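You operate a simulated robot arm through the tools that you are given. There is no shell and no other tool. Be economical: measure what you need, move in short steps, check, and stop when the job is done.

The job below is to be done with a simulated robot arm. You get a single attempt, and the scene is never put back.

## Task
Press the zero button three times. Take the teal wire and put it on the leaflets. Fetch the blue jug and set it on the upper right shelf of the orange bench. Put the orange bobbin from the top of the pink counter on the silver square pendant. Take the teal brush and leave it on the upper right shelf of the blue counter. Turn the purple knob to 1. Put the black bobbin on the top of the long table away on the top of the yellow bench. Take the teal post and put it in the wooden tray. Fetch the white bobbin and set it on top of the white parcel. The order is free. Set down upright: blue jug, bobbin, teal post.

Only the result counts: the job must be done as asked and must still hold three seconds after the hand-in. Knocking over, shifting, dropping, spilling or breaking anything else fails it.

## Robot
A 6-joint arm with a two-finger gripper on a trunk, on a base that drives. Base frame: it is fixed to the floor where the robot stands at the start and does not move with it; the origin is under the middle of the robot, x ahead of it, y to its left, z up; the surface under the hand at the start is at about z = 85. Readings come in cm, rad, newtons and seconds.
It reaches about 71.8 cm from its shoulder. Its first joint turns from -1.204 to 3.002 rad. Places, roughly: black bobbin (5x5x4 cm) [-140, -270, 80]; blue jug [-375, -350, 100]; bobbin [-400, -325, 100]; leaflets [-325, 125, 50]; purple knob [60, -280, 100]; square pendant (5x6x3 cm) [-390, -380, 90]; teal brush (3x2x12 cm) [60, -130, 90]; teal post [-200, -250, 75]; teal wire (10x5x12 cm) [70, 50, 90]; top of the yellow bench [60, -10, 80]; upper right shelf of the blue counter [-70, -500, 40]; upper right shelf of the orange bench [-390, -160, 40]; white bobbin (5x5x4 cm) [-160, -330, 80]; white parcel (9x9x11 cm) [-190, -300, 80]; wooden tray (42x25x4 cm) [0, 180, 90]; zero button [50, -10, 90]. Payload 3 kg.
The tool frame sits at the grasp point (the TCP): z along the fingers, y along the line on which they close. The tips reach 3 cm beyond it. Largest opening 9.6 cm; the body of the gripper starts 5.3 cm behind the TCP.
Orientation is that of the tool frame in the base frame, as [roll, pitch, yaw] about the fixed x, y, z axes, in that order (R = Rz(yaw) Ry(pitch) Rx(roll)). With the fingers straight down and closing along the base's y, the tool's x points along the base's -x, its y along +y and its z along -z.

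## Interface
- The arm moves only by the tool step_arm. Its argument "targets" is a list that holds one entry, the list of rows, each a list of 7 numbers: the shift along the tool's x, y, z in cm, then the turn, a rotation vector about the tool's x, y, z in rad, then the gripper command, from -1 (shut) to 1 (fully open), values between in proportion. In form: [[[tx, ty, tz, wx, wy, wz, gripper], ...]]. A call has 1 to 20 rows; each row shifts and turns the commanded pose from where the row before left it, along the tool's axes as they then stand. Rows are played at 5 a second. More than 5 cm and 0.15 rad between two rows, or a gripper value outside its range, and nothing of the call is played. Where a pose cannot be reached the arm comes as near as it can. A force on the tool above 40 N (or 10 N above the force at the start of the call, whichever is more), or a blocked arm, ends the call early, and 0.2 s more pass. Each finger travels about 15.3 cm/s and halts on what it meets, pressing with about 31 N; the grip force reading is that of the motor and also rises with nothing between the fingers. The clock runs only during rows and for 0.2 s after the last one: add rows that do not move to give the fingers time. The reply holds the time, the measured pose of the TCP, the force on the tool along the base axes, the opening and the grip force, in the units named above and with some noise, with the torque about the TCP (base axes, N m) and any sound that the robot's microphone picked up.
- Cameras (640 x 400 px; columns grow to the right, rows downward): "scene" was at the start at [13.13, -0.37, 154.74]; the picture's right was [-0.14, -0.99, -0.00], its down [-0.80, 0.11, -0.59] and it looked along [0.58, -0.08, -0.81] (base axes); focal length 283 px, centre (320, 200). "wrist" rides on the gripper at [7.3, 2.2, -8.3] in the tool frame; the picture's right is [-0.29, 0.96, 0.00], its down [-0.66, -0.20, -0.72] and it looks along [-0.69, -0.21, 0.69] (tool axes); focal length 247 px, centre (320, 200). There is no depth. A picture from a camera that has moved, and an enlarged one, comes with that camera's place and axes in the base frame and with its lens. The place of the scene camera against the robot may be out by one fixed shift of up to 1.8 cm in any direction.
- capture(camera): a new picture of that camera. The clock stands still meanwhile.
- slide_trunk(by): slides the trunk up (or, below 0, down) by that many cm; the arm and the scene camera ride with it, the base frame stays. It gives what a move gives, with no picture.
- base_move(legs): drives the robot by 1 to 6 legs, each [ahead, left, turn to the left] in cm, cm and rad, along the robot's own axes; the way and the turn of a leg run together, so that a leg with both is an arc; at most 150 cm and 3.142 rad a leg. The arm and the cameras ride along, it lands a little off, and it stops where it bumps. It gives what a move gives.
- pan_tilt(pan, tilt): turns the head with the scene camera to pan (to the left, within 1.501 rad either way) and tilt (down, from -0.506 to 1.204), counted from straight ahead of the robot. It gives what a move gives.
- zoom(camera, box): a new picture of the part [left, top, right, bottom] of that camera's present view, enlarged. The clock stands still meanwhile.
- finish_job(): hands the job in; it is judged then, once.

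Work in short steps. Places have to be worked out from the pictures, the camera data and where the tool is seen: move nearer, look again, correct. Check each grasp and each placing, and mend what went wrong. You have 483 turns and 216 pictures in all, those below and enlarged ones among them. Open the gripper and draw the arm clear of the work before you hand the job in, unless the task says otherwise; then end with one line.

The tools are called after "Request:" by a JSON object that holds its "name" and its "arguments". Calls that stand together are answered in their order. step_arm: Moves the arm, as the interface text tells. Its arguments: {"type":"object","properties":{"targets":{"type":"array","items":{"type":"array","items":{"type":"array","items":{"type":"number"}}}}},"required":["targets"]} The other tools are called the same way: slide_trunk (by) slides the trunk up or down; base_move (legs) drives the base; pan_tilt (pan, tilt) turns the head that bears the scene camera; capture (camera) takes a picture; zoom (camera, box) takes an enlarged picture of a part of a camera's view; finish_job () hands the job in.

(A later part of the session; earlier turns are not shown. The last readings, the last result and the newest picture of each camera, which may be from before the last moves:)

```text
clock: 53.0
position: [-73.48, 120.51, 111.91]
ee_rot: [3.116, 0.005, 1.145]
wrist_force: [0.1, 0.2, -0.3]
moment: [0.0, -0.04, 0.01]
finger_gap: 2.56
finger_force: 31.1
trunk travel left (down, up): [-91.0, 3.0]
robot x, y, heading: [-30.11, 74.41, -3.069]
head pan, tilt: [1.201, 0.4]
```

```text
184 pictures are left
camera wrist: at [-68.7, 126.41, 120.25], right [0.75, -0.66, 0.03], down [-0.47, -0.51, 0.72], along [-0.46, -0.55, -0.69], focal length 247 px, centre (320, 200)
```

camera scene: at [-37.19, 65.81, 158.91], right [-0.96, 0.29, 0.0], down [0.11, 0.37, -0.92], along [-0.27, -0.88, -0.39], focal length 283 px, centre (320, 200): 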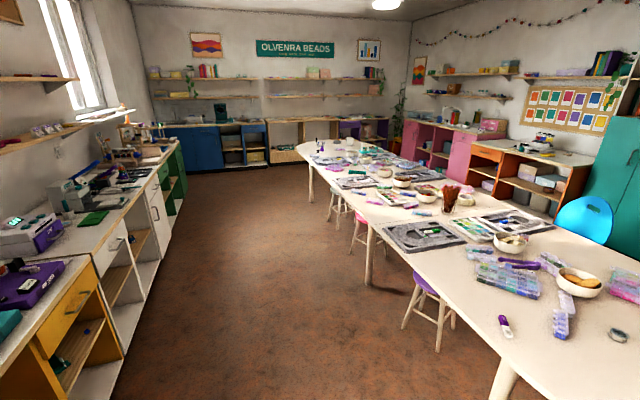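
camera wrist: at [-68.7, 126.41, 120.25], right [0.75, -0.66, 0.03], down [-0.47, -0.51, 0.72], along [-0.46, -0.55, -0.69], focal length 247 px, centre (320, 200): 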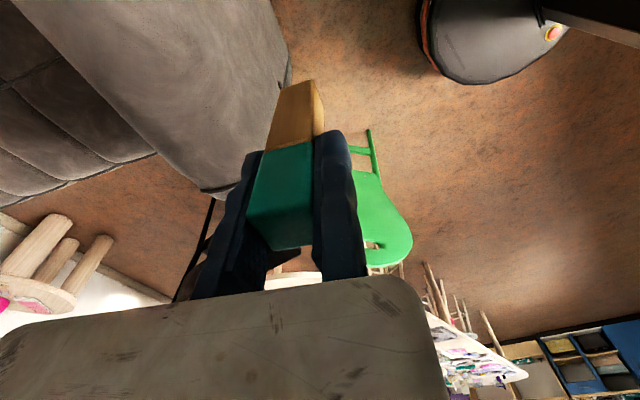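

The corridor beside the table is clear. I strafe along it toward the far end, facing the table, in three legs.

Request:
{"name": "base_move", "arguments": {"legs": [[0, 140, -0.07], [0, 140, 0], [0, 110, 0]]}}

Request:
{"name": "pan_tilt", "arguments": {"pan": 0.6, "tilt": 0.45}}

Request:
{"name": "capture", "arguments": {"camera": "scene"}}

Request:
{"name": "pan_tilt", "arguments": {"pan": -0.2, "tilt": 0.5}}

Request:
{"name": "capture", "arguments": {"camera": "scene"}}

```text
clock: 71.9
position: [-64.98, -268.31, 111.97]
ee_rot: [3.114, 0.005, 1.094]
wrist_force: [-0.6, 0.4, -0.8]
moment: [-0.04, -0.03, 0.03]
finger_gap: 2.56
finger_force: 30.8
trunk travel left (down, up): [-91.0, 3.0]
robot x, y, heading: [-23.81, -316.81, -3.113]
head pan, tilt: [1.201, 0.4]
```

```text
clock: 72.9
position: [-64.82, -268.31, 111.92]
ee_rot: [3.115, 0.005, 1.095]
wrist_force: [0.2, 0.3, -1.2]
moment: [0.02, -0.04, -0.02]
finger_gap: 2.58
finger_force: 30.5
trunk travel left (down, up): [-91.0, 3.0]
robot x, y, heading: [-24.19, -316.7, -3.119]
head pan, tilt: [0.6, 0.45]
```

```text
183 pictures are left
camera scene: at [-35.79, -321.4, 158.44], right [-0.59, 0.81, 0.0], down [0.35, 0.25, -0.9], along [-0.73, -0.53, -0.44], focal length 283 px, centre (320, 200)
```

scene: 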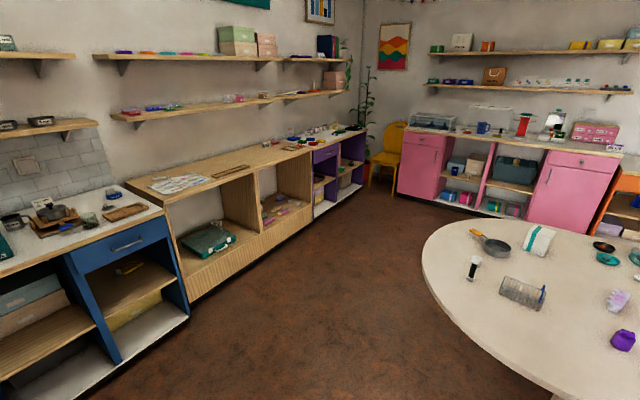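

```text
clock: 74.0
position: [-64.91, -268.36, 111.89]
ee_rot: [3.115, 0.003, 1.093]
wrist_force: [1.5, 0.0, -0.6]
moment: [0.01, -0.02, 0.0]
finger_gap: 2.57
finger_force: 30.9
trunk travel left (down, up): [-91.0, 3.0]
robot x, y, heading: [-24.22, -316.54, -3.116]
head pan, tilt: [-0.201, 0.499]
```

```text
182 pictures are left
camera scene: at [-37.31, -314.44, 157.99], right [0.17, 0.98, 0.0], down [0.47, -0.08, -0.88], along [-0.86, 0.15, -0.48], focal length 283 px, centre (320, 200)
```

scene: 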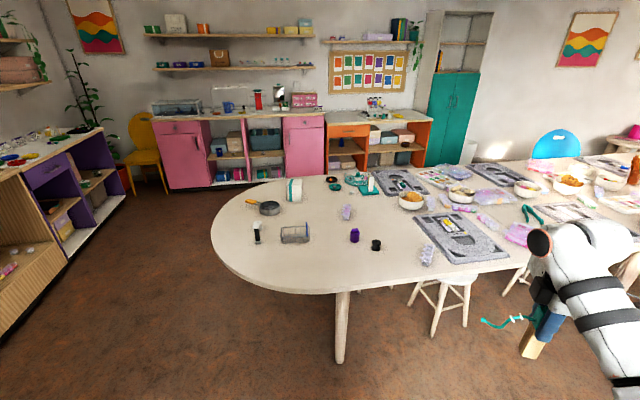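

The table's far end is near y = -350 and the wall counters near y = -480, leaving a wide passage, and the lane behind the table looks passable at about x = -330. I drive round: left, ahead, then turn to face +y.

Request:
{"name": "base_move", "arguments": {"legs": [[0, 100, -0.025], [150, 0, 0], [150, 0, 0]]}}

Request:
{"name": "pan_tilt", "arguments": {"pan": -1.2, "tilt": 0.5}}

Request:
{"name": "capture", "arguments": {"camera": "scene"}}

Request:
{"name": "pan_tilt", "arguments": {"pan": -0.1, "tilt": 0.5}}

Request:
{"name": "capture", "arguments": {"camera": "scene"}}

```text
clock: 93.4
position: [-367.0, -376.66, 111.91]
ee_rot: [3.115, 0.006, 1.118]
wrist_force: [0.3, 0.4, -1.2]
moment: [0.01, -0.03, -0.02]
finger_gap: 2.56
finger_force: 31.0
trunk travel left (down, up): [-91.0, 3.0]
robot x, y, heading: [-325.42, -424.07, -3.093]
head pan, tilt: [-0.201, 0.499]
```

```text
clock: 94.6
position: [-366.99, -376.65, 111.93]
ee_rot: [3.114, 0.005, 1.116]
wrist_force: [-0.6, -0.3, -0.6]
moment: [0.0, -0.02, 0.01]
finger_gap: 2.56
finger_force: 31.2
trunk travel left (down, up): [-91.0, 3.0]
robot x, y, heading: [-324.71, -423.99, -3.094]
head pan, tilt: [-1.201, 0.499]
```

```text
181 pictures are left
camera scene: at [-333.02, -415.1, 157.99], right [0.91, 0.41, 0.0], down [0.2, -0.44, -0.88], along [-0.36, 0.8, -0.48], focal length 283 px, centre (320, 200)
```

scene: 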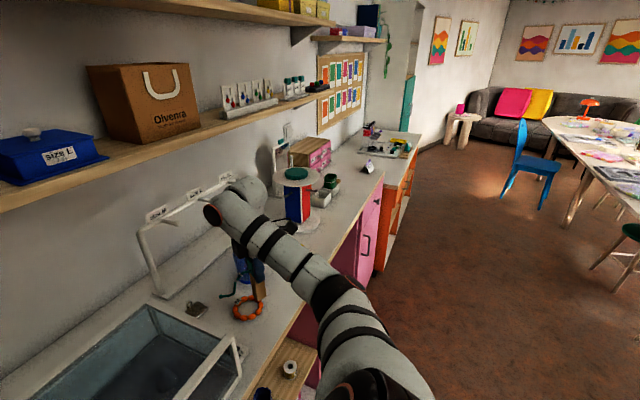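

```text
clock: 96.0
position: [-366.95, -376.59, 111.9]
ee_rot: [3.116, 0.004, 1.12]
wrist_force: [-0.1, -0.2, -0.3]
moment: [0.01, -0.01, 0.02]
finger_gap: 2.57
finger_force: 31.3
trunk travel left (down, up): [-91.0, 3.0]
robot x, y, heading: [-325.46, -423.93, -3.092]
head pan, tilt: [-0.099, 0.499]
```

```text
180 pictures are left
camera scene: at [-338.39, -422.93, 157.99], right [0.05, 1.0, 0.0], down [0.48, -0.02, -0.88], along [-0.88, 0.04, -0.48], focal length 283 px, centre (320, 200)
```

scene: 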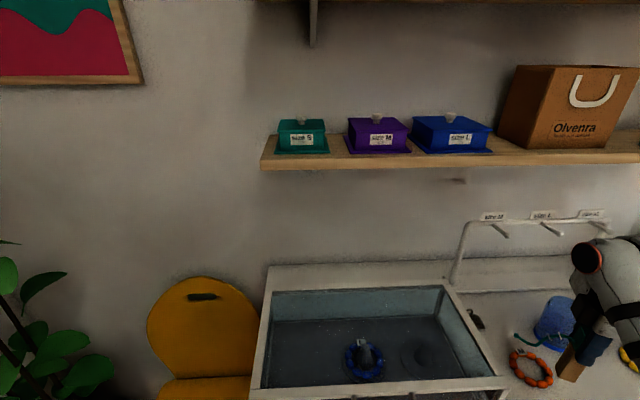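

The lane at x of about -320 is clear past the blue chair. I back off from the pink counter, turn to +y and drive up the lane.

Request:
{"name": "base_move", "arguments": {"legs": [[-8, 0, 0], [0, 0, -1.62], [140, 0, 0], [140, 0, 0], [120, 0, 0]]}}

Request:
{"name": "pan_tilt", "arguments": {"pan": 0.0, "tilt": 0.7}}

Request:
{"name": "capture", "arguments": {"camera": "scene"}}

```text
clock: 119.8
position: [-275.34, 17.65, 111.94]
ee_rot: [3.117, 0.006, -0.488]
wrist_force: [-0.7, -0.2, -0.9]
moment: [-0.02, 0.04, 0.03]
finger_gap: 2.56
finger_force: 30.7
trunk travel left (down, up): [-91.0, 3.0]
robot x, y, heading: [-324.1, -22.74, 1.579]
head pan, tilt: [-0.099, 0.499]
```

```text
clock: 120.5
position: [-275.38, 17.47, 111.95]
ee_rot: [3.113, 0.004, -0.491]
wrist_force: [0.4, 1.3, 0.1]
moment: [-0.02, -0.01, -0.01]
finger_gap: 2.55
finger_force: 31.3
trunk travel left (down, up): [-91.0, 3.0]
robot x, y, heading: [-323.78, -22.57, 1.575]
head pan, tilt: [0.0, 0.7]
```

```text
179 pictures are left
camera scene: at [-323.32, -8.33, 156.22], right [1.0, 0.01, 0.0], down [0.01, -0.64, -0.77], along [-0.01, 0.77, -0.64], focal length 283 px, centre (320, 200)
```

scene: 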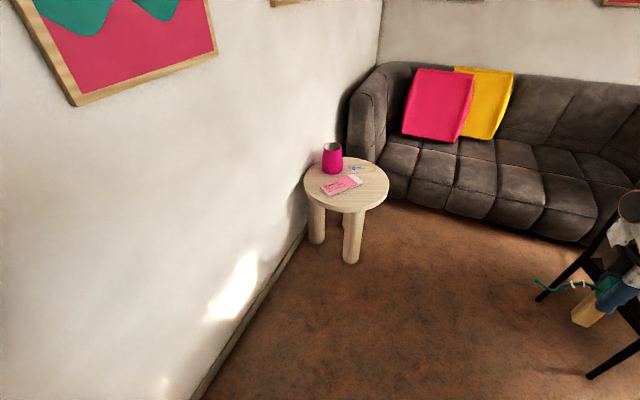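

The side table stands ahead, leaflets near [-311, 135], with the wall at about x = -365. I drive closer and bring the hand in front of the robot.

Request:
{"name": "base_move", "arguments": {"legs": [[82, 5, 0]]}}

Request:
{"name": "pan_tilt", "arguments": {"pan": 0.0, "tilt": 1.05}}

Request:
{"name": "capture", "arguments": {"camera": "scene"}}

```text
clock: 124.9
position: [-280.44, 97.47, 112.05]
ee_rot: [3.117, 0.005, -0.502]
wrist_force: [-0.8, -0.7, -1.0]
moment: [-0.01, -0.02, 0.01]
finger_gap: 2.57
finger_force: 30.9
trunk travel left (down, up): [-91.0, 3.0]
robot x, y, heading: [-329.27, 58.18, 1.568]
head pan, tilt: [0.0, 0.7]
```

```text
clock: 125.7
position: [-280.36, 97.39, 111.91]
ee_rot: [3.114, 0.003, -0.503]
wrist_force: [1.4, -0.4, -0.5]
moment: [-0.01, -0.02, 0.0]
finger_gap: 2.57
finger_force: 30.7
trunk travel left (down, up): [-91.0, 3.0]
robot x, y, heading: [-329.47, 57.95, 1.568]
head pan, tilt: [0.0, 1.051]
```

```text
178 pictures are left
camera scene: at [-328.64, 70.38, 153.54], right [1.0, 0.0, 0.0], down [0.0, -0.87, -0.5], along [0.0, 0.5, -0.87], focal length 283 px, centre (320, 200)
```

scene: 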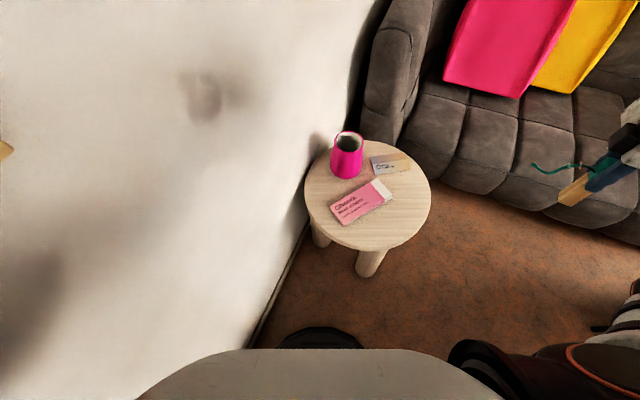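

The robot's base front shows at the bottom, some 25 cm ahead of its centre, so I can go 17 cm nearer. Then I level the hand and bring it over the leaflets while high.

Request:
{"name": "base_move", "arguments": {"legs": [[17, 0, 0]]}}

Request:
{"name": "step_arm", "arguments": {"targets": [[[-4.6, 0, 0, 0.025, 0, 0, -1], [-4.6, 0, 0, 0, 0, 0, -1], [-4.6, 0, 0, 0, 0, 0, -1], [-4.6, 0, 0, 0, 0, 0, -1], [-4.6, 0, 0, 0, 0, 0, -1], [-4.6, 0, 0, 0, 0, 0, -1], [-4.6, 0, 0, 0, 0, 0, -1], [-3, 0, 0, 0, 0, 0, -1], [0, 0, 0, 0, 0, 0, -1]]]}}

Request:
{"name": "capture", "arguments": {"camera": "scene"}}

```text
clock: 127.2
position: [-280.28, 114.52, 112.03]
ee_rot: [3.114, 0.005, -0.503]
wrist_force: [-0.4, -1.2, 0.6]
moment: [0.04, 0.0, -0.01]
finger_gap: 2.57
finger_force: 31.3
trunk travel left (down, up): [-91.0, 3.0]
robot x, y, heading: [-329.53, 75.56, 1.57]
head pan, tilt: [0.0, 1.051]
```

```text
clock: 129.2
position: [-297.58, 111.27, 106.36]
ee_rot: [3.14, 0.007, -0.502]
wrist_force: [-0.3, 0.5, -0.1]
moment: [-0.04, 0.0, -0.01]
finger_gap: 2.55
finger_force: 30.5
out of reach, approached as far as the arm can: row 1, 2, 3, 4, 5, 6, 7, 8
trunk travel left (down, up): [-91.0, 3.0]
robot x, y, heading: [-329.2, 74.98, 1.565]
head pan, tilt: [0.0, 1.051]
```

```text
177 pictures are left
camera scene: at [-328.63, 87.58, 153.54], right [1.0, 0.0, 0.0], down [0.0, -0.87, -0.5], along [0.0, 0.5, -0.87], focal length 283 px, centre (320, 200)
```

scene: 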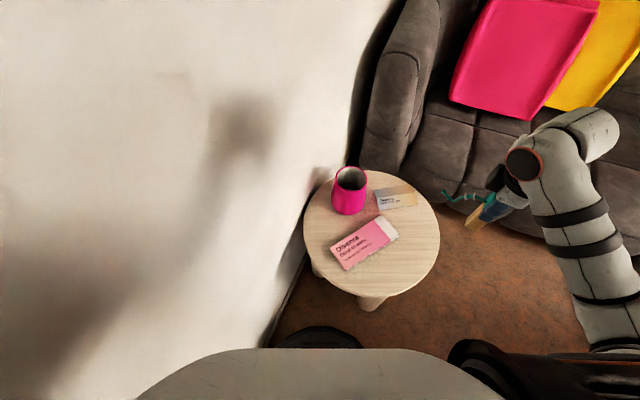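

The hand stopped short since it is held high relative to the shoulder. I lower it some 10 cm, which should bring the commanded point within reach.

Request:
{"name": "step_arm", "arguments": {"targets": [[[0, 0, 3, 0, 0, 0, -1], [0, 0, 3, 0, 0, 0, -1], [0, 0, 3, 0, 0, 0, -1], [0, 0, 0, 0, 0, 0, -1]]]}}

```text
clock: 130.2
position: [-297.73, 111.4, 97.53]
ee_rot: [3.14, 0.003, -0.502]
wrist_force: [0.3, 0.2, -0.7]
moment: [0.01, 0.0, -0.01]
finger_gap: 2.56
finger_force: 30.6
trunk travel left (down, up): [-91.0, 3.0]
robot x, y, heading: [-329.63, 75.28, 1.567]
head pan, tilt: [0.0, 1.051]
```

The command follows the reached pose. From here I move over the leaflets in five rows.

Request:
{"name": "step_arm", "arguments": {"targets": [[[-4.3, -1.9, 0, 0, 0, 0, -1], [-4.3, -1.9, 0, 0, 0, 0, -1], [-4.3, -1.9, 0, 0, 0, 0, -1], [-4.3, -1.9, 0, 0, 0, 0, -1], [-4.3, -1.9, 0, 0, 0, 0, -1], [0, 0, 0, 0, 0, 0, -1]]]}}

Request:
{"name": "capture", "arguments": {"camera": "wrist"}}

Request:
{"name": "capture", "arguments": {"camera": "scene"}}

```text
clock: 131.6
position: [-311.99, 129.94, 97.53]
ee_rot: [-3.141, 0.005, -0.503]
wrist_force: [-0.1, -0.9, -0.3]
moment: [-0.03, -0.01, 0.0]
finger_gap: 2.55
finger_force: 30.4
trunk travel left (down, up): [-91.0, 3.0]
robot x, y, heading: [-329.86, 75.31, 1.569]
head pan, tilt: [0.0, 1.051]
```

```text
176 pictures are left
camera wrist: at [-306.65, 124.54, 105.78], right [-0.72, -0.7, 0.0], down [-0.48, 0.49, 0.73], along [-0.51, 0.52, -0.69], focal length 247 px, centre (320, 200)
```

wrist: 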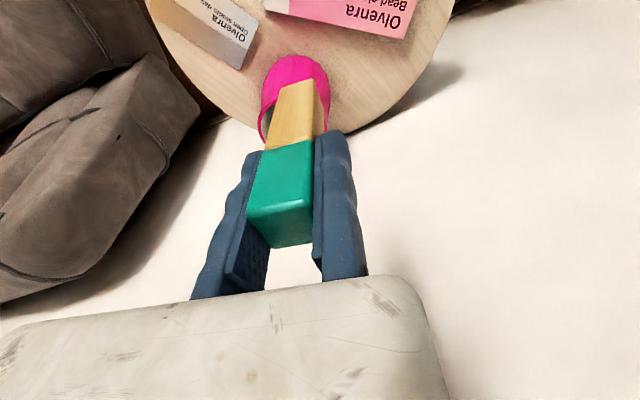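

```text
175 pictures are left
camera scene: at [-328.56, 87.46, 153.55], right [1.0, 0.0, 0.0], down [0.0, -0.87, -0.5], along [0.0, 0.5, -0.87], focal length 283 px, centre (320, 200)
```

scene: 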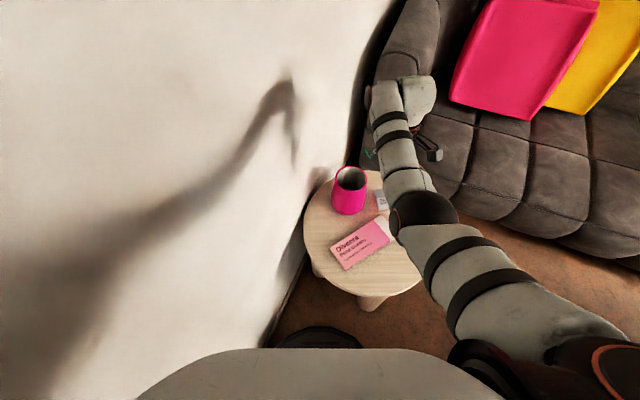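

The pink pack of leaflets lies nearer to the robot than the hand now is. I turn the hand so that its camera looks away from the robot and draw back 14 cm to see the pack.

Request:
{"name": "step_arm", "arguments": {"targets": [[[0, 0, 0, 0, 0, 0.134, -1], [0, 0, 0, 0, 0, 0.134, -1], [0, 0, 0, 0, 0, 0.134, -1], [0, 0, 0, 0, 0, 0.134, -1], [0, 0, 0, 0, 0, 0.134, -1], [0, 0, 0, 0, 0, 0.134, -1], [0, 0, 0, 0, 0, 0.134, -1], [0, 0, 0, 0, 0, 0.13, -1], [4.5, 0, 0, 0, 0, 0, -1], [4.5, 0, 0, 0, 0, 0, -1], [4.5, 0, 0, 0, 0, 0, -1], [0, 0, 0, 0, 0, 0, -1]]]}}

Request:
{"name": "capture", "arguments": {"camera": "wrist"}}

```text
clock: 134.2
position: [-311.84, 116.66, 97.7]
ee_rot: [3.138, 0.0, -1.572]
wrist_force: [-0.2, -0.4, -0.6]
moment: [-0.02, 0.03, 0.02]
finger_gap: 2.57
finger_force: 31.8
trunk travel left (down, up): [-91.0, 3.0]
robot x, y, heading: [-329.43, 74.92, 1.565]
head pan, tilt: [0.0, 1.051]
```

```text
174 pictures are left
camera wrist: at [-314.14, 109.36, 106.02], right [-0.96, 0.29, 0.0], down [0.21, 0.66, 0.72], along [0.21, 0.69, -0.69], focal length 247 px, centre (320, 200)
```

wrist: 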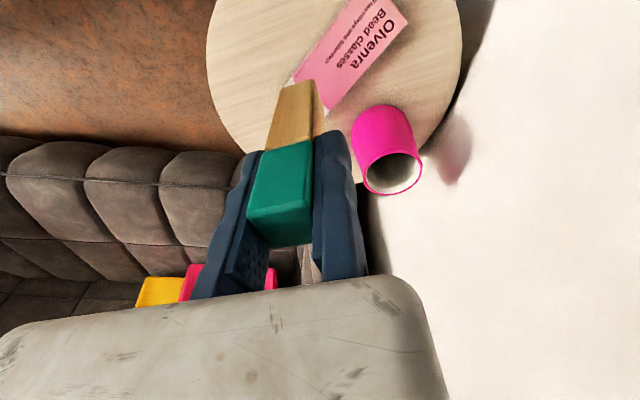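

The pack's centre comes out near [-313, 123] with its top near z = 59. I shift so the block is over its pink middle and lower the trunk 20 cm, then look again.

Request:
{"name": "step_arm", "arguments": {"targets": [[[-2.5, 2, 0, 0, 0, 0, -1], [-2.5, 2, 0, 0, 0, 0, -1], [0, 0, 0, 0, 0, 0, -1]]]}}

Request:
{"name": "slide_trunk", "arguments": {"by": -20}}

Request:
{"name": "capture", "arguments": {"camera": "wrist"}}

Request:
{"name": "capture", "arguments": {"camera": "scene"}}

```text
clock: 135.0
position: [-315.16, 121.58, 97.88]
ee_rot: [-3.132, 0.003, -1.579]
wrist_force: [-0.1, -0.4, 0.5]
moment: [0.04, 0.0, 0.0]
finger_gap: 2.55
finger_force: 30.6
trunk travel left (down, up): [-91.0, 3.0]
robot x, y, heading: [-329.11, 75.3, 1.569]
head pan, tilt: [0.0, 1.051]
```

```text
clock: 137.1
position: [-315.13, 121.72, 77.89]
ee_rot: [-3.132, 0.003, -1.575]
wrist_force: [0.2, -0.7, -0.2]
moment: [0.02, 0.01, 0.01]
finger_gap: 2.56
finger_force: 31.0
trunk travel left (down, up): [-71.0, 23.0]
robot x, y, heading: [-329.91, 75.51, 1.57]
head pan, tilt: [0.0, 1.051]
```

```text
173 pictures are left
camera wrist: at [-317.71, 114.46, 86.13], right [-0.95, 0.3, -0.01], down [0.2, 0.66, 0.73], along [0.22, 0.69, -0.69], focal length 247 px, centre (320, 200)
```

wrist: 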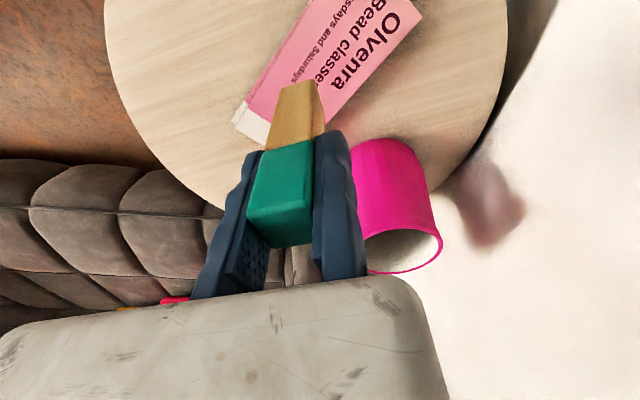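

```text
172 pictures are left
camera scene: at [-328.66, 87.56, 133.54], right [1.0, 0.0, 0.0], down [0.0, -0.87, -0.5], along [0.0, 0.5, -0.87], focal length 283 px, centre (320, 200)
```

scene: 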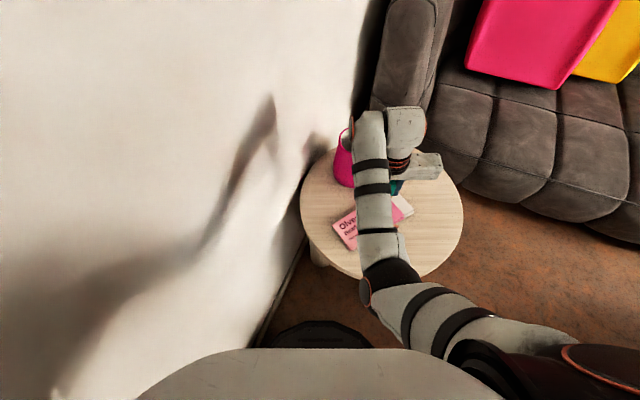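

Projecting the landing spot, the block would come down near the pack's near edge, so I shift 2 cm toward its middle, then lower in small steps feeling for contact.

Request:
{"name": "step_arm", "arguments": {"targets": [[[-1.2, 2.2, 0, -0.01, 0, 0, -1], [0, 0, 3, 0, 0, 0, -1], [0, 0, 3, 0, 0, 0, -1], [0, 0, 0, 0, 0, 0, -1]]]}}

Request:
{"name": "capture", "arguments": {"camera": "wrist"}}

Request:
{"name": "zoom", "arguments": {"camera": "scene", "box": [300, 130, 480, 290]}}

```text
clock: 138.1
position: [-317.56, 123.19, 72.03]
ee_rot: [3.132, 0.007, -1.574]
wrist_force: [0.9, 0.0, -1.3]
moment: [0.02, 0.0, -0.02]
finger_gap: 2.57
finger_force: 30.9
trunk travel left (down, up): [-71.0, 23.0]
robot x, y, heading: [-329.34, 74.93, 1.567]
head pan, tilt: [0.0, 1.051]
```

```text
171 pictures are left
camera wrist: at [-319.98, 115.86, 80.27], right [-0.96, 0.3, 0.01], down [0.21, 0.65, 0.73], along [0.21, 0.7, -0.69], focal length 247 px, centre (320, 200)
```

wrist: 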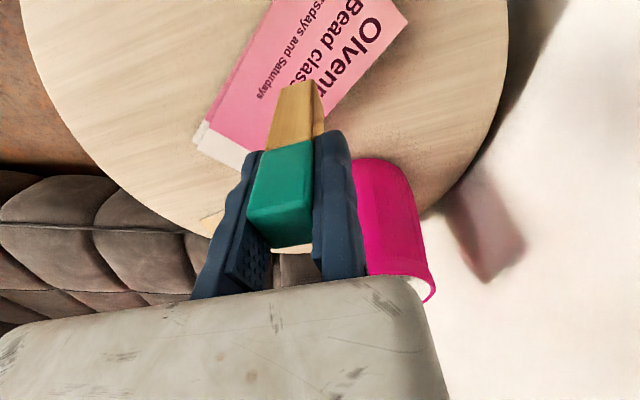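

```text
2.50 times, centred on (390, 210) of scene
camera zoom: at [-328.66, 87.55, 133.54], right [1.0, 0.0, 0.0], down [0.0, -0.87, -0.5], along [0.0, 0.5, -0.87], focal length 707 px, centre (145, 175)
```

zoom: 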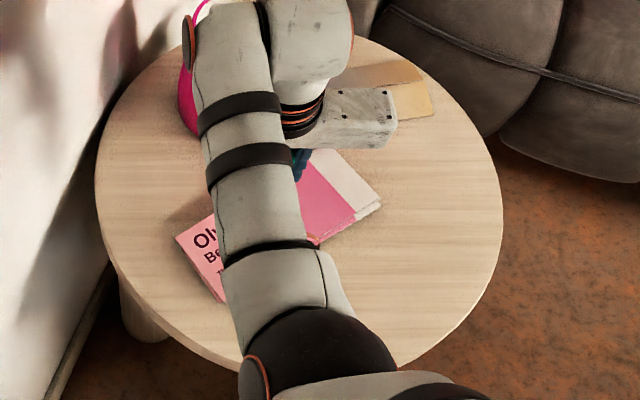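

The landing spot is now the middle of the pack. I descend in 1 cm rows, watching the force.

Request:
{"name": "step_arm", "arguments": {"targets": [[[0, 0, 1, 0, 0, 0, -1], [0, 0, 1, 0, 0, 0, -1], [0, 0, 1, 0, 0, 0, -1], [0, 0, 0, 0, 0, 0, -1]]]}}

Request:
{"name": "step_arm", "arguments": {"targets": [[[0, 0, 0.8, 0, 0, 0, -1], [0, 0, 0.8, 0, 0, 0, -1], [0, 0, 0.8, 0, 0, 0, -1], [0, 0, 0, 0, 0, 0, -1]]]}}

Request:
{"name": "capture", "arguments": {"camera": "wrist"}}

```text
clock: 139.1
position: [-318.3, 122.73, 68.91]
ee_rot: [3.126, 0.0, -1.57]
wrist_force: [0.2, -0.1, 0.2]
moment: [0.0, -0.02, -0.01]
finger_gap: 2.58
finger_force: 30.8
trunk travel left (down, up): [-71.0, 23.0]
robot x, y, heading: [-329.59, 75.5, 1.569]
head pan, tilt: [0.0, 1.051]
```

```text
clock: 140.1
position: [-318.2, 122.88, 66.44]
ee_rot: [3.129, 0.001, -1.572]
wrist_force: [-0.6, 0.0, -0.6]
moment: [0.0, 0.02, 0.0]
finger_gap: 2.57
finger_force: 30.2
trunk travel left (down, up): [-71.0, 23.0]
robot x, y, heading: [-329.54, 75.11, 1.568]
head pan, tilt: [0.0, 1.051]
```

```text
169 pictures are left
camera wrist: at [-320.52, 115.63, 74.77], right [-0.96, 0.29, 0.01], down [0.21, 0.66, 0.72], along [0.2, 0.69, -0.69], focal length 247 px, centre (320, 200)
```

wrist: 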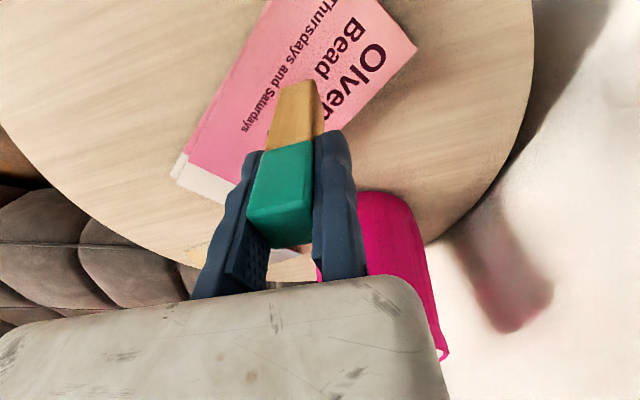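

No contact yet. I keep descending in small rows.

Request:
{"name": "step_arm", "arguments": {"targets": [[[0, 0, 0.8, 0.012, 0, 0, -1], [0, 0, 0.8, 0, 0, 0, -1], [0, 0, 0.8, 0, 0, 0, -1], [0, 0, 0, 0, 0, 0, -1]]]}}

Request:
{"name": "step_arm", "arguments": {"targets": [[[0, 0, 0.6, 0, 0, 0, -1], [0, 0, 0.6, 0, 0, 0, -1], [0, 0, 0.6, 0, 0, 0, -1], [0, 0, 0, 0, 0, 0, -1]]]}}

Request:
{"name": "capture", "arguments": {"camera": "wrist"}}

```text
clock: 141.1
position: [-318.26, 122.99, 64.06]
ee_rot: [3.14, 0.0, -1.571]
wrist_force: [0.8, 0.4, -0.1]
moment: [0.0, 0.02, -0.01]
finger_gap: 2.57
finger_force: 30.5
trunk travel left (down, up): [-71.0, 23.0]
robot x, y, heading: [-329.43, 75.39, 1.571]
head pan, tilt: [0.0, 1.051]
```

```text
clock: 142.1
position: [-318.39, 122.86, 62.53]
ee_rot: [-3.141, 0.008, -1.571]
wrist_force: [-3.0, 3.8, 25.9]
moment: [0.19, -0.17, 0.03]
finger_gap: 2.57
finger_force: 31.3
trunk travel left (down, up): [-71.0, 23.0]
robot x, y, heading: [-329.65, 75.24, 1.571]
head pan, tilt: [0.0, 1.051]
```

```text
168 pictures are left
camera wrist: at [-320.74, 115.48, 70.76], right [-0.96, 0.29, 0.0], down [0.2, 0.66, 0.73], along [0.21, 0.7, -0.69], focal length 247 px, centre (320, 200)
```

wrist: 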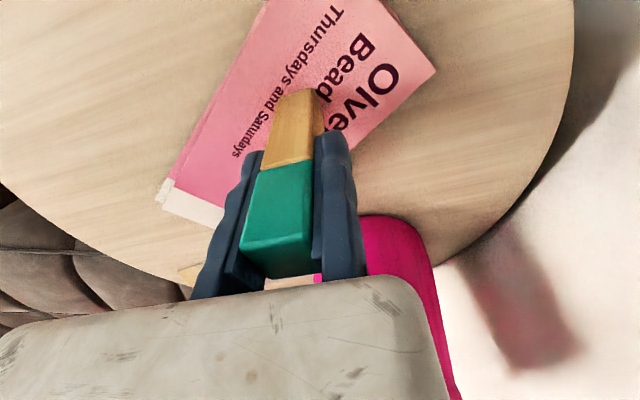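

It rests on the pack (26 N). I ease the push a little, open, move the fixed finger off sideways, and check before lifting.

Request:
{"name": "step_arm", "arguments": {"targets": [[[0, 0, -0.25, 0, 0, 0, -1], [0, 0, 0, 0, 0, 0, -1]]]}}

Request:
{"name": "step_arm", "arguments": {"targets": [[[0, 0, 0, 0, 0, 0, -0.3], [0, 0, 0, 0, 0, 0, -0.2], [0, 0.15, 0, 0, 0, 0, -0.1], [0, 0.25, 0, 0, 0, 0, 0], [0, 0, 0, 0, 0, 0, 0]]]}}

Request:
{"name": "capture", "arguments": {"camera": "wrist"}}

```text
clock: 142.7
position: [-318.17, 122.69, 62.63]
ee_rot: [3.141, 0.001, -1.572]
wrist_force: [-2.2, 4.3, 13.9]
moment: [0.35, -0.09, 0.06]
finger_gap: 2.56
finger_force: 31.1
trunk travel left (down, up): [-71.0, 23.0]
robot x, y, heading: [-329.36, 75.28, 1.57]
head pan, tilt: [0.0, 1.051]
```

```text
clock: 143.9
position: [-318.66, 122.82, 62.4]
ee_rot: [3.139, 0.002, -1.572]
wrist_force: [-0.5, -0.5, 0.1]
moment: [0.02, 0.01, 0.0]
finger_gap: 4.82
finger_force: 0.0
trunk travel left (down, up): [-71.0, 23.0]
robot x, y, heading: [-329.5, 75.22, 1.569]
head pan, tilt: [0.0, 1.051]
```

```text
167 pictures are left
camera wrist: at [-321.04, 115.55, 70.76], right [-0.96, 0.29, 0.0], down [0.2, 0.66, 0.72], along [0.21, 0.69, -0.69], focal length 247 px, centre (320, 200)
```

wrist: 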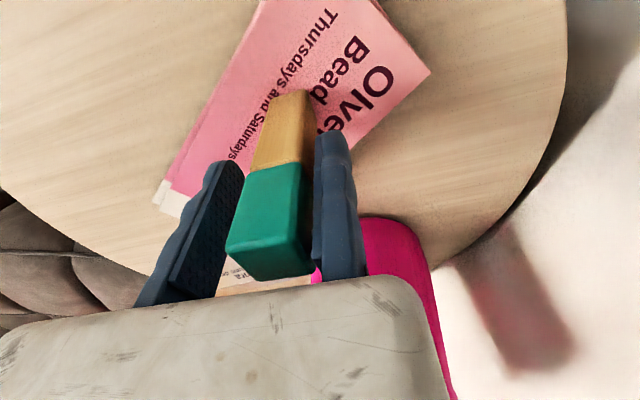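

The block stands free and upright. I lift straight up clear of it.

Request:
{"name": "step_arm", "arguments": {"targets": [[[0, 0, -2, 0, 0, 0, 0], [0, 0, -2, 0, 0, 0, 0], [0, 0, -3, 0, 0, 0, 0], [0, 0, -4, 0, 0, 0, 0], [0, 0, -4, 0, 0, 0, 0], [3, 0, 0, 0, 0, 0, 0], [3, 0, 0, 0, 0, 0, 0], [0, 0, 0, 0, 0, 0, 0]]]}}

Request:
{"name": "capture", "arguments": {"camera": "wrist"}}

```text
clock: 145.6
position: [-311.94, 123.81, 84.47]
ee_rot: [-3.013, 0.199, -1.612]
wrist_force: [0.3, 0.1, -0.4]
moment: [0.01, 0.0, 0.0]
finger_gap: 4.81
finger_force: 0.0
trunk travel left (down, up): [-71.0, 23.0]
robot x, y, heading: [-329.65, 75.08, 1.572]
head pan, tilt: [0.0, 1.051]
stopped in row 8: the arm was blocked; the commanded pose is now the measured one
```

```text
166 pictures are left
camera wrist: at [-315.78, 115.24, 90.85], right [-0.93, 0.35, -0.06], down [0.13, 0.5, 0.86], along [0.33, 0.79, -0.51], focal length 247 px, centre (320, 200)
```

wrist: 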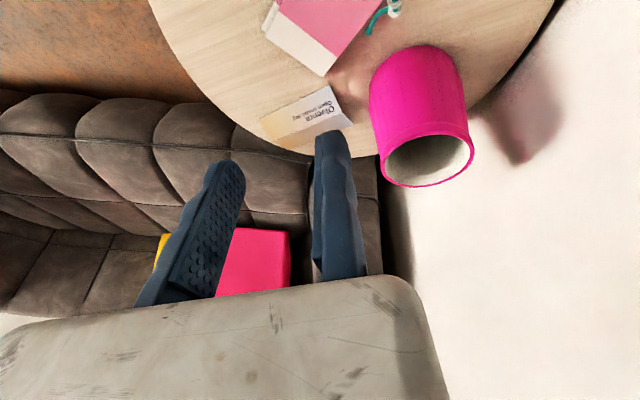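

The arm twisted as it neared its limit, but it is high and free. I look whether the block still stands.

Request:
{"name": "zoom", "arguments": {"camera": "scene", "box": [290, 120, 480, 300]}}

```text
2.22 times, centred on (385, 210) of scene
camera zoom: at [-328.63, 87.55, 133.54], right [1.0, 0.0, 0.0], down [0.0, -0.87, -0.5], along [0.0, 0.5, -0.87], focal length 628 px, centre (176, 178)
```

zoom: 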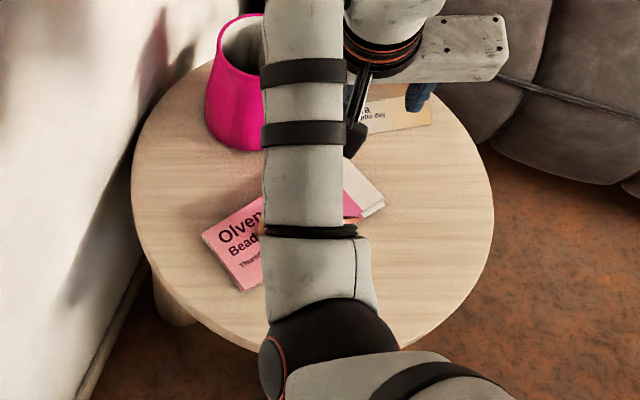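

I raise the trunk, then straighten the hand and swing it to the right to see the table top.

Request:
{"name": "slide_trunk", "arguments": {"by": 20}}

Request:
{"name": "step_arm", "arguments": {"targets": [[[0, -4, 0, -0.065, 0.1, 0, 0], [0, -4, 0, -0.064, 0.099, 0, 0], [0, -4, 0, 0, 0, 0, 0], [0, -4, 0, 0, 0, 0, 0], [0, 0, 0, 0, 0, 0, 0]]]}}

Request:
{"name": "capture", "arguments": {"camera": "scene"}}

```text
clock: 147.8
position: [-311.94, 123.78, 104.31]
ee_rot: [-3.014, 0.193, -1.612]
wrist_force: [0.3, 0.1, 0.4]
moment: [0.01, 0.02, 0.01]
finger_gap: 4.81
finger_force: 0.0
trunk travel left (down, up): [-91.0, 3.0]
robot x, y, heading: [-329.89, 75.21, 1.572]
head pan, tilt: [0.0, 1.051]
```

```text
clock: 148.9
position: [-295.78, 124.14, 103.22]
ee_rot: [3.134, -0.006, -1.621]
wrist_force: [-0.2, 0.2, -0.5]
moment: [0.02, 0.01, 0.0]
finger_gap: 4.78
finger_force: 0.1
out of reach, approached as far as the arm can: row 2
trunk travel left (down, up): [-91.0, 3.0]
robot x, y, heading: [-329.35, 75.18, 1.568]
head pan, tilt: [0.0, 1.051]
```

```text
164 pictures are left
camera scene: at [-328.75, 87.63, 153.53], right [1.0, 0.0, 0.0], down [0.0, -0.87, -0.5], along [0.0, 0.5, -0.87], focal length 283 px, centre (320, 200)
```

scene: 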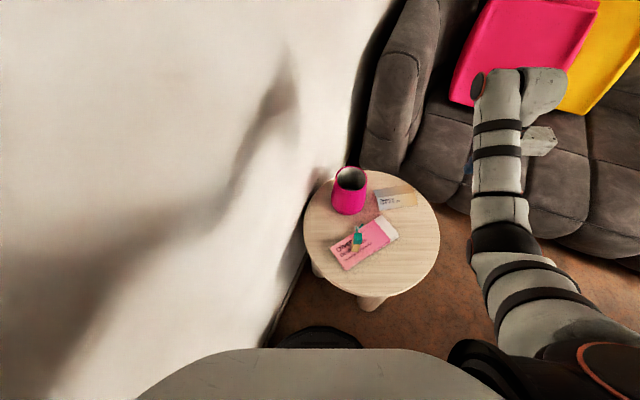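

The block stands on the pack. Wire done. Now I drive back down the lane and turn to face the pink counter from a safe distance.

Request:
{"name": "base_move", "arguments": {"legs": [[-140, 0, 0], [-140, 0, 0], [-120, 0, 0], [0, -30, 0], [0, 0, 1.57]]}}

Request:
{"name": "pan_tilt", "arguments": {"pan": 0.15, "tilt": 0.6}}

Request:
{"name": "capture", "arguments": {"camera": "scene"}}

```text
clock: 158.7
position: [-297.47, -62.02, 103.32]
ee_rot: [3.13, -0.001, -1.681]
wrist_force: [-0.2, -0.9, -0.2]
moment: [0.03, 0.0, -0.01]
finger_gap: 4.83
finger_force: 0.0
trunk travel left (down, up): [-91.0, 3.0]
robot x, y, heading: [-333.88, -108.37, 1.509]
head pan, tilt: [0.0, 1.051]
stopped in leg 2: the robot was blocked; the commanded pose is now the measured one
```

```text
clock: 159.6
position: [-297.41, -61.69, 103.14]
ee_rot: [3.133, -0.006, -1.682]
wrist_force: [-0.2, 0.9, -0.3]
moment: [0.01, -0.02, -0.01]
finger_gap: 4.8
finger_force: 0.0
trunk travel left (down, up): [-91.0, 3.0]
robot x, y, heading: [-333.99, -108.29, 1.508]
head pan, tilt: [0.15, 0.6]
```

```text
163 pictures are left
camera scene: at [-333.5, -93.93, 157.06], right [1.0, 0.09, 0.0], down [0.05, -0.56, -0.82], along [-0.07, 0.82, -0.57], focal length 283 px, centre (320, 200)
```

scene: 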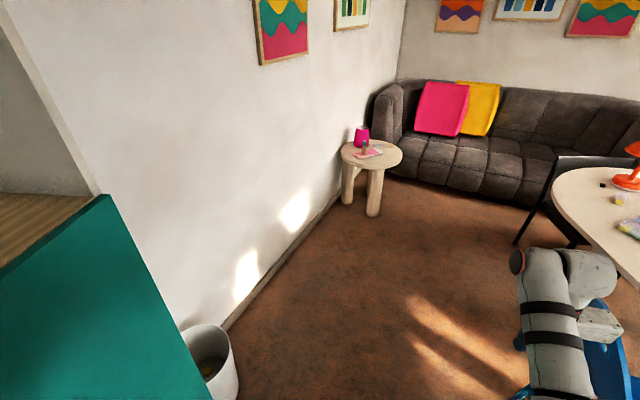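

The base touched something on its left side, likely the cabinet or bench front. I strafe right 16 cm, straighten, and go on.

Request:
{"name": "base_move", "arguments": {"legs": [[0, -16, 0], [0, 0, 0.06]]}}

Request:
{"name": "pan_tilt", "arguments": {"pan": 1.4, "tilt": 0.8}}

Request:
{"name": "capture", "arguments": {"camera": "scene"}}

```text
clock: 161.4
position: [-284.48, -60.77, 103.31]
ee_rot: [3.132, -0.005, -1.624]
wrist_force: [0.4, -0.6, 0.0]
moment: [-0.01, -0.02, -0.02]
finger_gap: 4.8
finger_force: 0.1
trunk travel left (down, up): [-91.0, 3.0]
robot x, y, heading: [-318.41, -109.4, 1.568]
head pan, tilt: [0.15, 0.6]
```

```text
clock: 162.8
position: [-284.43, -60.85, 103.2]
ee_rot: [3.131, -0.006, -1.624]
wrist_force: [0.1, -0.1, 0.3]
moment: [0.03, 0.05, -0.03]
finger_gap: 4.79
finger_force: 0.0
trunk travel left (down, up): [-91.0, 3.0]
robot x, y, heading: [-318.32, -109.42, 1.565]
head pan, tilt: [1.4, 0.799]
```

```text
162 pictures are left
camera scene: at [-325.3, -102.44, 155.4], right [0.18, 0.98, 0.0], down [0.71, -0.13, -0.7], along [-0.69, 0.12, -0.72], focal length 283 px, centre (320, 200)
```

scene: 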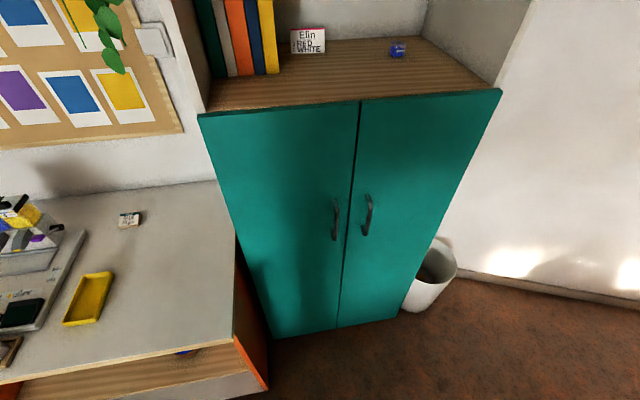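

The bench front is at about x = -353 and everything looks in place. I drive further back, then turn to face the counters.

Request:
{"name": "base_move", "arguments": {"legs": [[-130, 0, 0], [-80, -15, 0], [0, 0, 1.57]]}}

Request:
{"name": "pan_tilt", "arguments": {"pan": -0.6, "tilt": 0.6}}

Request:
{"name": "capture", "arguments": {"camera": "scene"}}

Request:
{"name": "pan_tilt", "arguments": {"pan": 0.35, "tilt": 0.7}}

Request:
{"name": "capture", "arguments": {"camera": "scene"}}

```text
clock: 177.4
position: [-354.76, -291.11, 103.22]
ee_rot: [3.132, -0.005, -0.033]
wrist_force: [0.0, 1.8, 0.5]
moment: [0.02, -0.01, 0.0]
finger_gap: 4.78
finger_force: 0.0
trunk travel left (down, up): [-91.0, 3.0]
robot x, y, heading: [-305.5, -324.22, -3.127]
head pan, tilt: [1.4, 0.799]
```

```text
clock: 179.3
position: [-354.76, -291.08, 103.22]
ee_rot: [3.131, -0.004, -0.035]
wrist_force: [-0.6, 0.5, -0.5]
moment: [0.03, -0.02, 0.03]
finger_gap: 4.79
finger_force: 0.1
trunk travel left (down, up): [-91.0, 3.0]
robot x, y, heading: [-305.35, -324.61, -3.127]
head pan, tilt: [-0.6, 0.6]
```

```text
161 pictures are left
camera scene: at [-316.93, -318.63, 157.08], right [0.55, 0.83, 0.0], down [0.47, -0.31, -0.82], along [-0.69, 0.46, -0.57], focal length 283 px, centre (320, 200)
```

scene: 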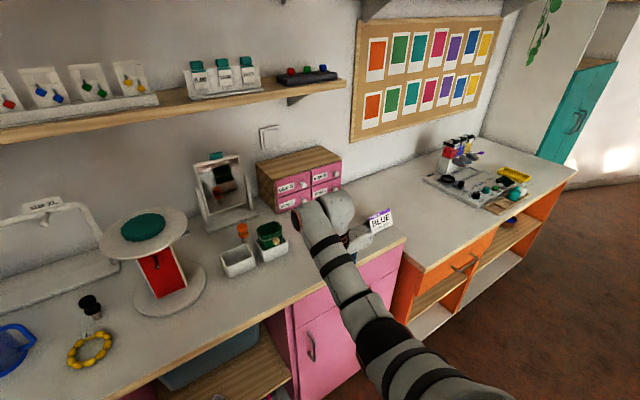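

```text
clock: 180.5
position: [-354.78, -291.15, 103.32]
ee_rot: [3.133, -0.006, -0.035]
wrist_force: [-0.2, 0.4, 0.1]
moment: [-0.03, -0.04, -0.01]
finger_gap: 4.83
finger_force: 0.1
trunk travel left (down, up): [-91.0, 3.0]
robot x, y, heading: [-305.38, -324.03, -3.132]
head pan, tilt: [0.351, 0.7]
```

```text
160 pictures are left
camera scene: at [-317.52, -326.53, 156.22], right [-0.35, 0.93, 0.0], down [0.6, 0.23, -0.77], along [-0.72, -0.27, -0.64], focal length 283 px, centre (320, 200)
```

scene: 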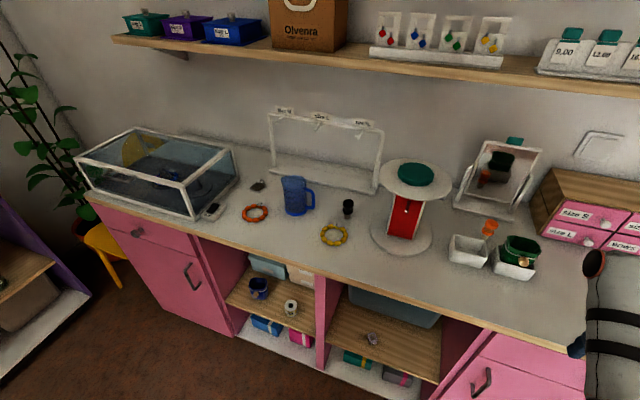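

I enlarge the counter's left part and the area with the orange bobbin.

Request:
{"name": "zoom", "arguments": {"camera": "scene", "box": [190, 160, 380, 270]}}

Request:
{"name": "zoom", "arguments": {"camera": "scene", "box": [430, 190, 570, 290]}}

```text
3.37 times, centred on (285, 215) of scene
camera zoom: at [-317.52, -326.53, 156.22], right [-0.35, 0.93, 0.0], down [0.6, 0.23, -0.77], along [-0.72, -0.27, -0.64], focal length 953 px, centre (438, 150)
```

zoom: 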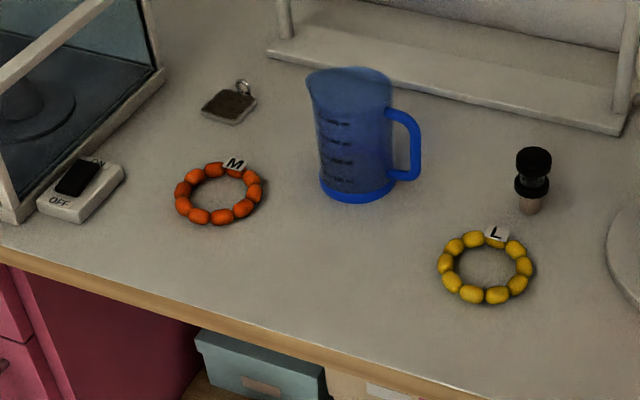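

```text
4.00 times, centred on (500, 240) of scene
camera zoom: at [-317.52, -326.53, 156.22], right [-0.35, 0.93, 0.0], down [0.6, 0.23, -0.77], along [-0.72, -0.27, -0.64], focal length 1131 px, centre (-400, 40)
```

zoom: 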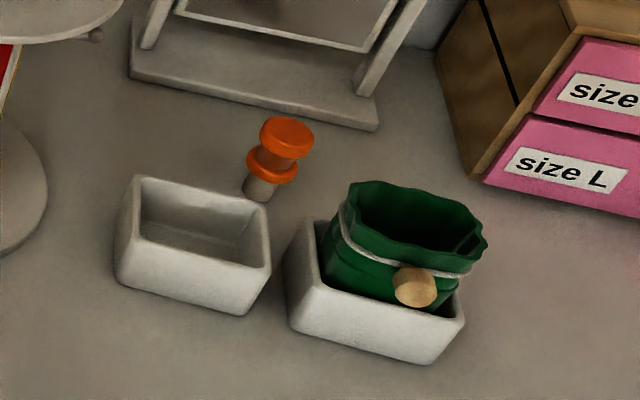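

The orange bobbin stands on a little stem near [-396, -298]; the pendant lies near [-403, -388], and the blue jug near [-394, -365] with its handle toward +y. I first approach the orange bobbin: shift along the counter and turn left 0.5 rad to bring the shoulder forward.

Request:
{"name": "base_move", "arguments": {"legs": [[0, -22, 0], [0, 0, 0.5]]}}

Request:
{"name": "capture", "arguments": {"camera": "wrist"}}

```text
clock: 183.7
position: [-364.83, -296.34, 103.4]
ee_rot: [3.131, -0.005, 0.465]
wrist_force: [0.0, 0.5, 0.2]
moment: [0.02, -0.01, -0.01]
finger_gap: 4.8
finger_force: 0.0
trunk travel left (down, up): [-91.0, 3.0]
robot x, y, heading: [-305.34, -301.61, -2.63]
head pan, tilt: [0.351, 0.7]
```

```text
157 pictures are left
camera wrist: at [-357.44, -294.94, 111.6], right [0.17, -0.99, 0.01], down [-0.69, -0.11, 0.72], along [-0.71, -0.12, -0.7], focal length 247 px, centre (320, 200)
```

wrist: 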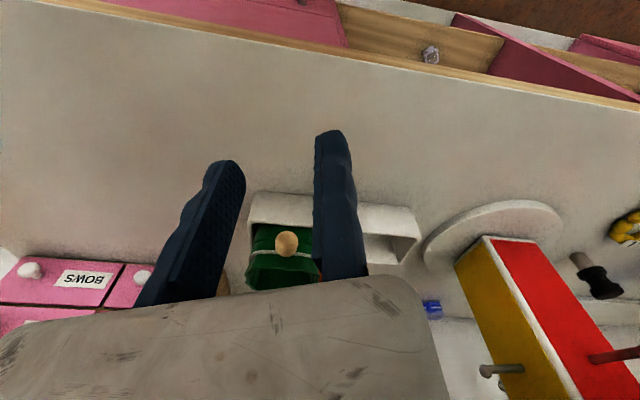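

I drive 22 cm nearer along -x at this height and look again.

Request:
{"name": "base_move", "arguments": {"legs": [[19.2, -10.8, 0]]}}

Request:
{"name": "capture", "arguments": {"camera": "wrist"}}

Request:
{"name": "capture", "arguments": {"camera": "scene"}}

```text
clock: 185.4
position: [-387.11, -296.66, 103.27]
ee_rot: [3.131, -0.005, 0.466]
wrist_force: [0.4, -0.4, -0.6]
moment: [0.03, 0.0, 0.04]
finger_gap: 4.81
finger_force: 0.0
trunk travel left (down, up): [-91.0, 3.0]
robot x, y, heading: [-327.77, -302.08, -2.626]
head pan, tilt: [0.351, 0.7]
```

```text
156 pictures are left
camera wrist: at [-379.65, -295.23, 111.65], right [0.17, -0.99, 0.01], down [-0.69, -0.11, 0.72], along [-0.71, -0.13, -0.7], focal length 247 px, centre (320, 200)
```

wrist: 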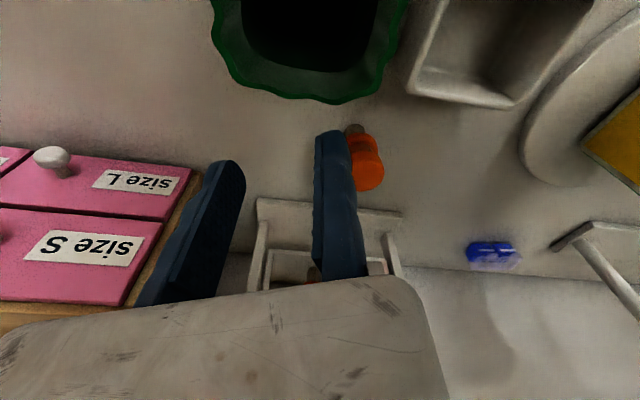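

```text
155 pictures are left
camera scene: at [-336.86, -310.18, 156.23], right [-0.76, 0.65, 0.0], down [0.42, 0.49, -0.77], along [-0.5, -0.58, -0.64], focal length 283 px, centre (320, 200)
```

scene: 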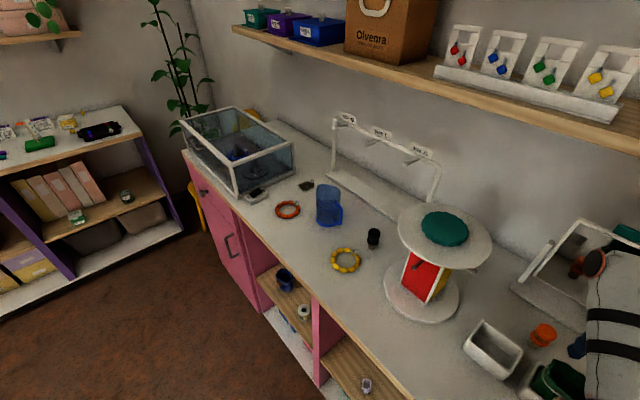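

The two cameras agree if the counter surface is at about z = 88, putting the bobbin near [-391, -301.5, 95]. I enlarge the wrist view.

Request:
{"name": "zoom", "arguments": {"camera": "wrist", "box": [310, 90, 430, 210]}}

Request:
{"name": "zoom", "arguments": {"camera": "scene", "box": [440, 280, 600, 400]}}

```text
3.33 times, centred on (370, 150) of wrist
camera zoom: at [-379.65, -295.23, 111.65], right [0.17, -0.99, 0.01], down [-0.69, -0.11, 0.72], along [-0.71, -0.13, -0.7], focal length 823 px, centre (153, 367)
```

zoom: 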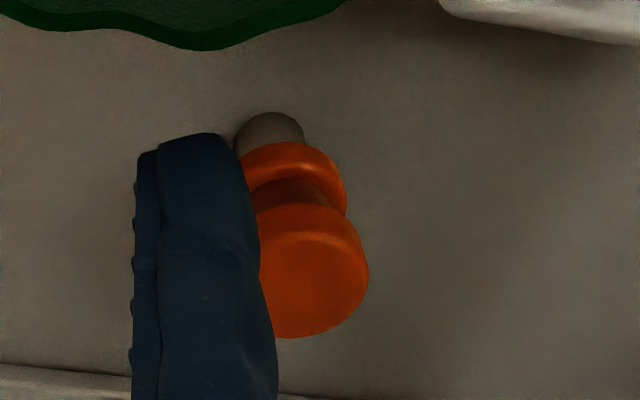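

```text
3.33 times, centred on (520, 340) of scene
camera zoom: at [-336.86, -310.18, 156.23], right [-0.76, 0.65, 0.0], down [0.42, 0.49, -0.77], along [-0.5, -0.58, -0.64], focal length 943 px, centre (-347, -267)
```

zoom: 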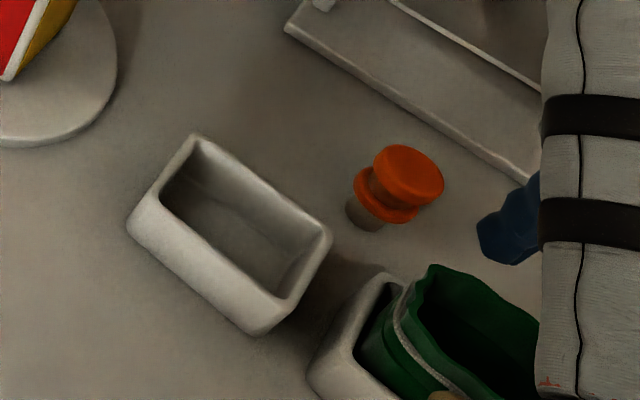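

The bobbin is about 3.3 cm wide, its top near z = 96, centred near [-391.6, -301.2]. I move the hand so the fixed finger will stand beside it on the -y side, still above it, and check.

Request:
{"name": "step_arm", "arguments": {"targets": [[[-3, 2.1, 0, 0.01, 0, 0, 0.125], [-3, 2.1, 0, 0, 0, 0, 0.125], [0, 0, 0, 0, 0, 0, 0.125]]]}}

Request:
{"name": "capture", "arguments": {"camera": "wrist"}}

```text
clock: 186.2
position: [-390.54, -302.98, 103.28]
ee_rot: [3.14, -0.003, 0.465]
wrist_force: [0.3, 0.0, -0.6]
moment: [-0.03, 0.0, 0.02]
finger_gap: 5.41
finger_force: 0.1
trunk travel left (down, up): [-91.0, 3.0]
robot x, y, heading: [-327.91, -301.94, -2.631]
head pan, tilt: [0.351, 0.7]
```

```text
152 pictures are left
camera wrist: at [-383.11, -301.69, 111.62], right [0.17, -0.99, 0.0], down [-0.68, -0.12, 0.72], along [-0.71, -0.12, -0.69], focal length 247 px, centre (320, 200)
```

wrist: 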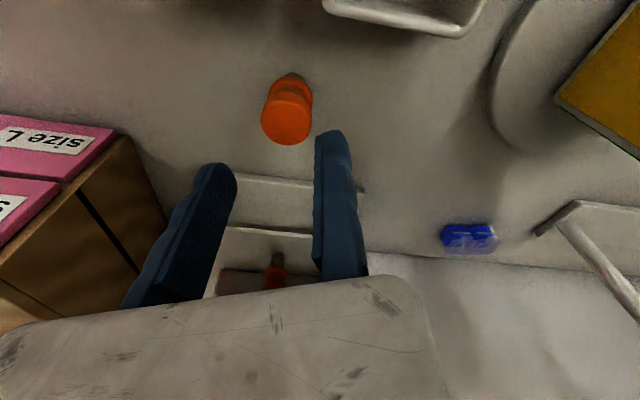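

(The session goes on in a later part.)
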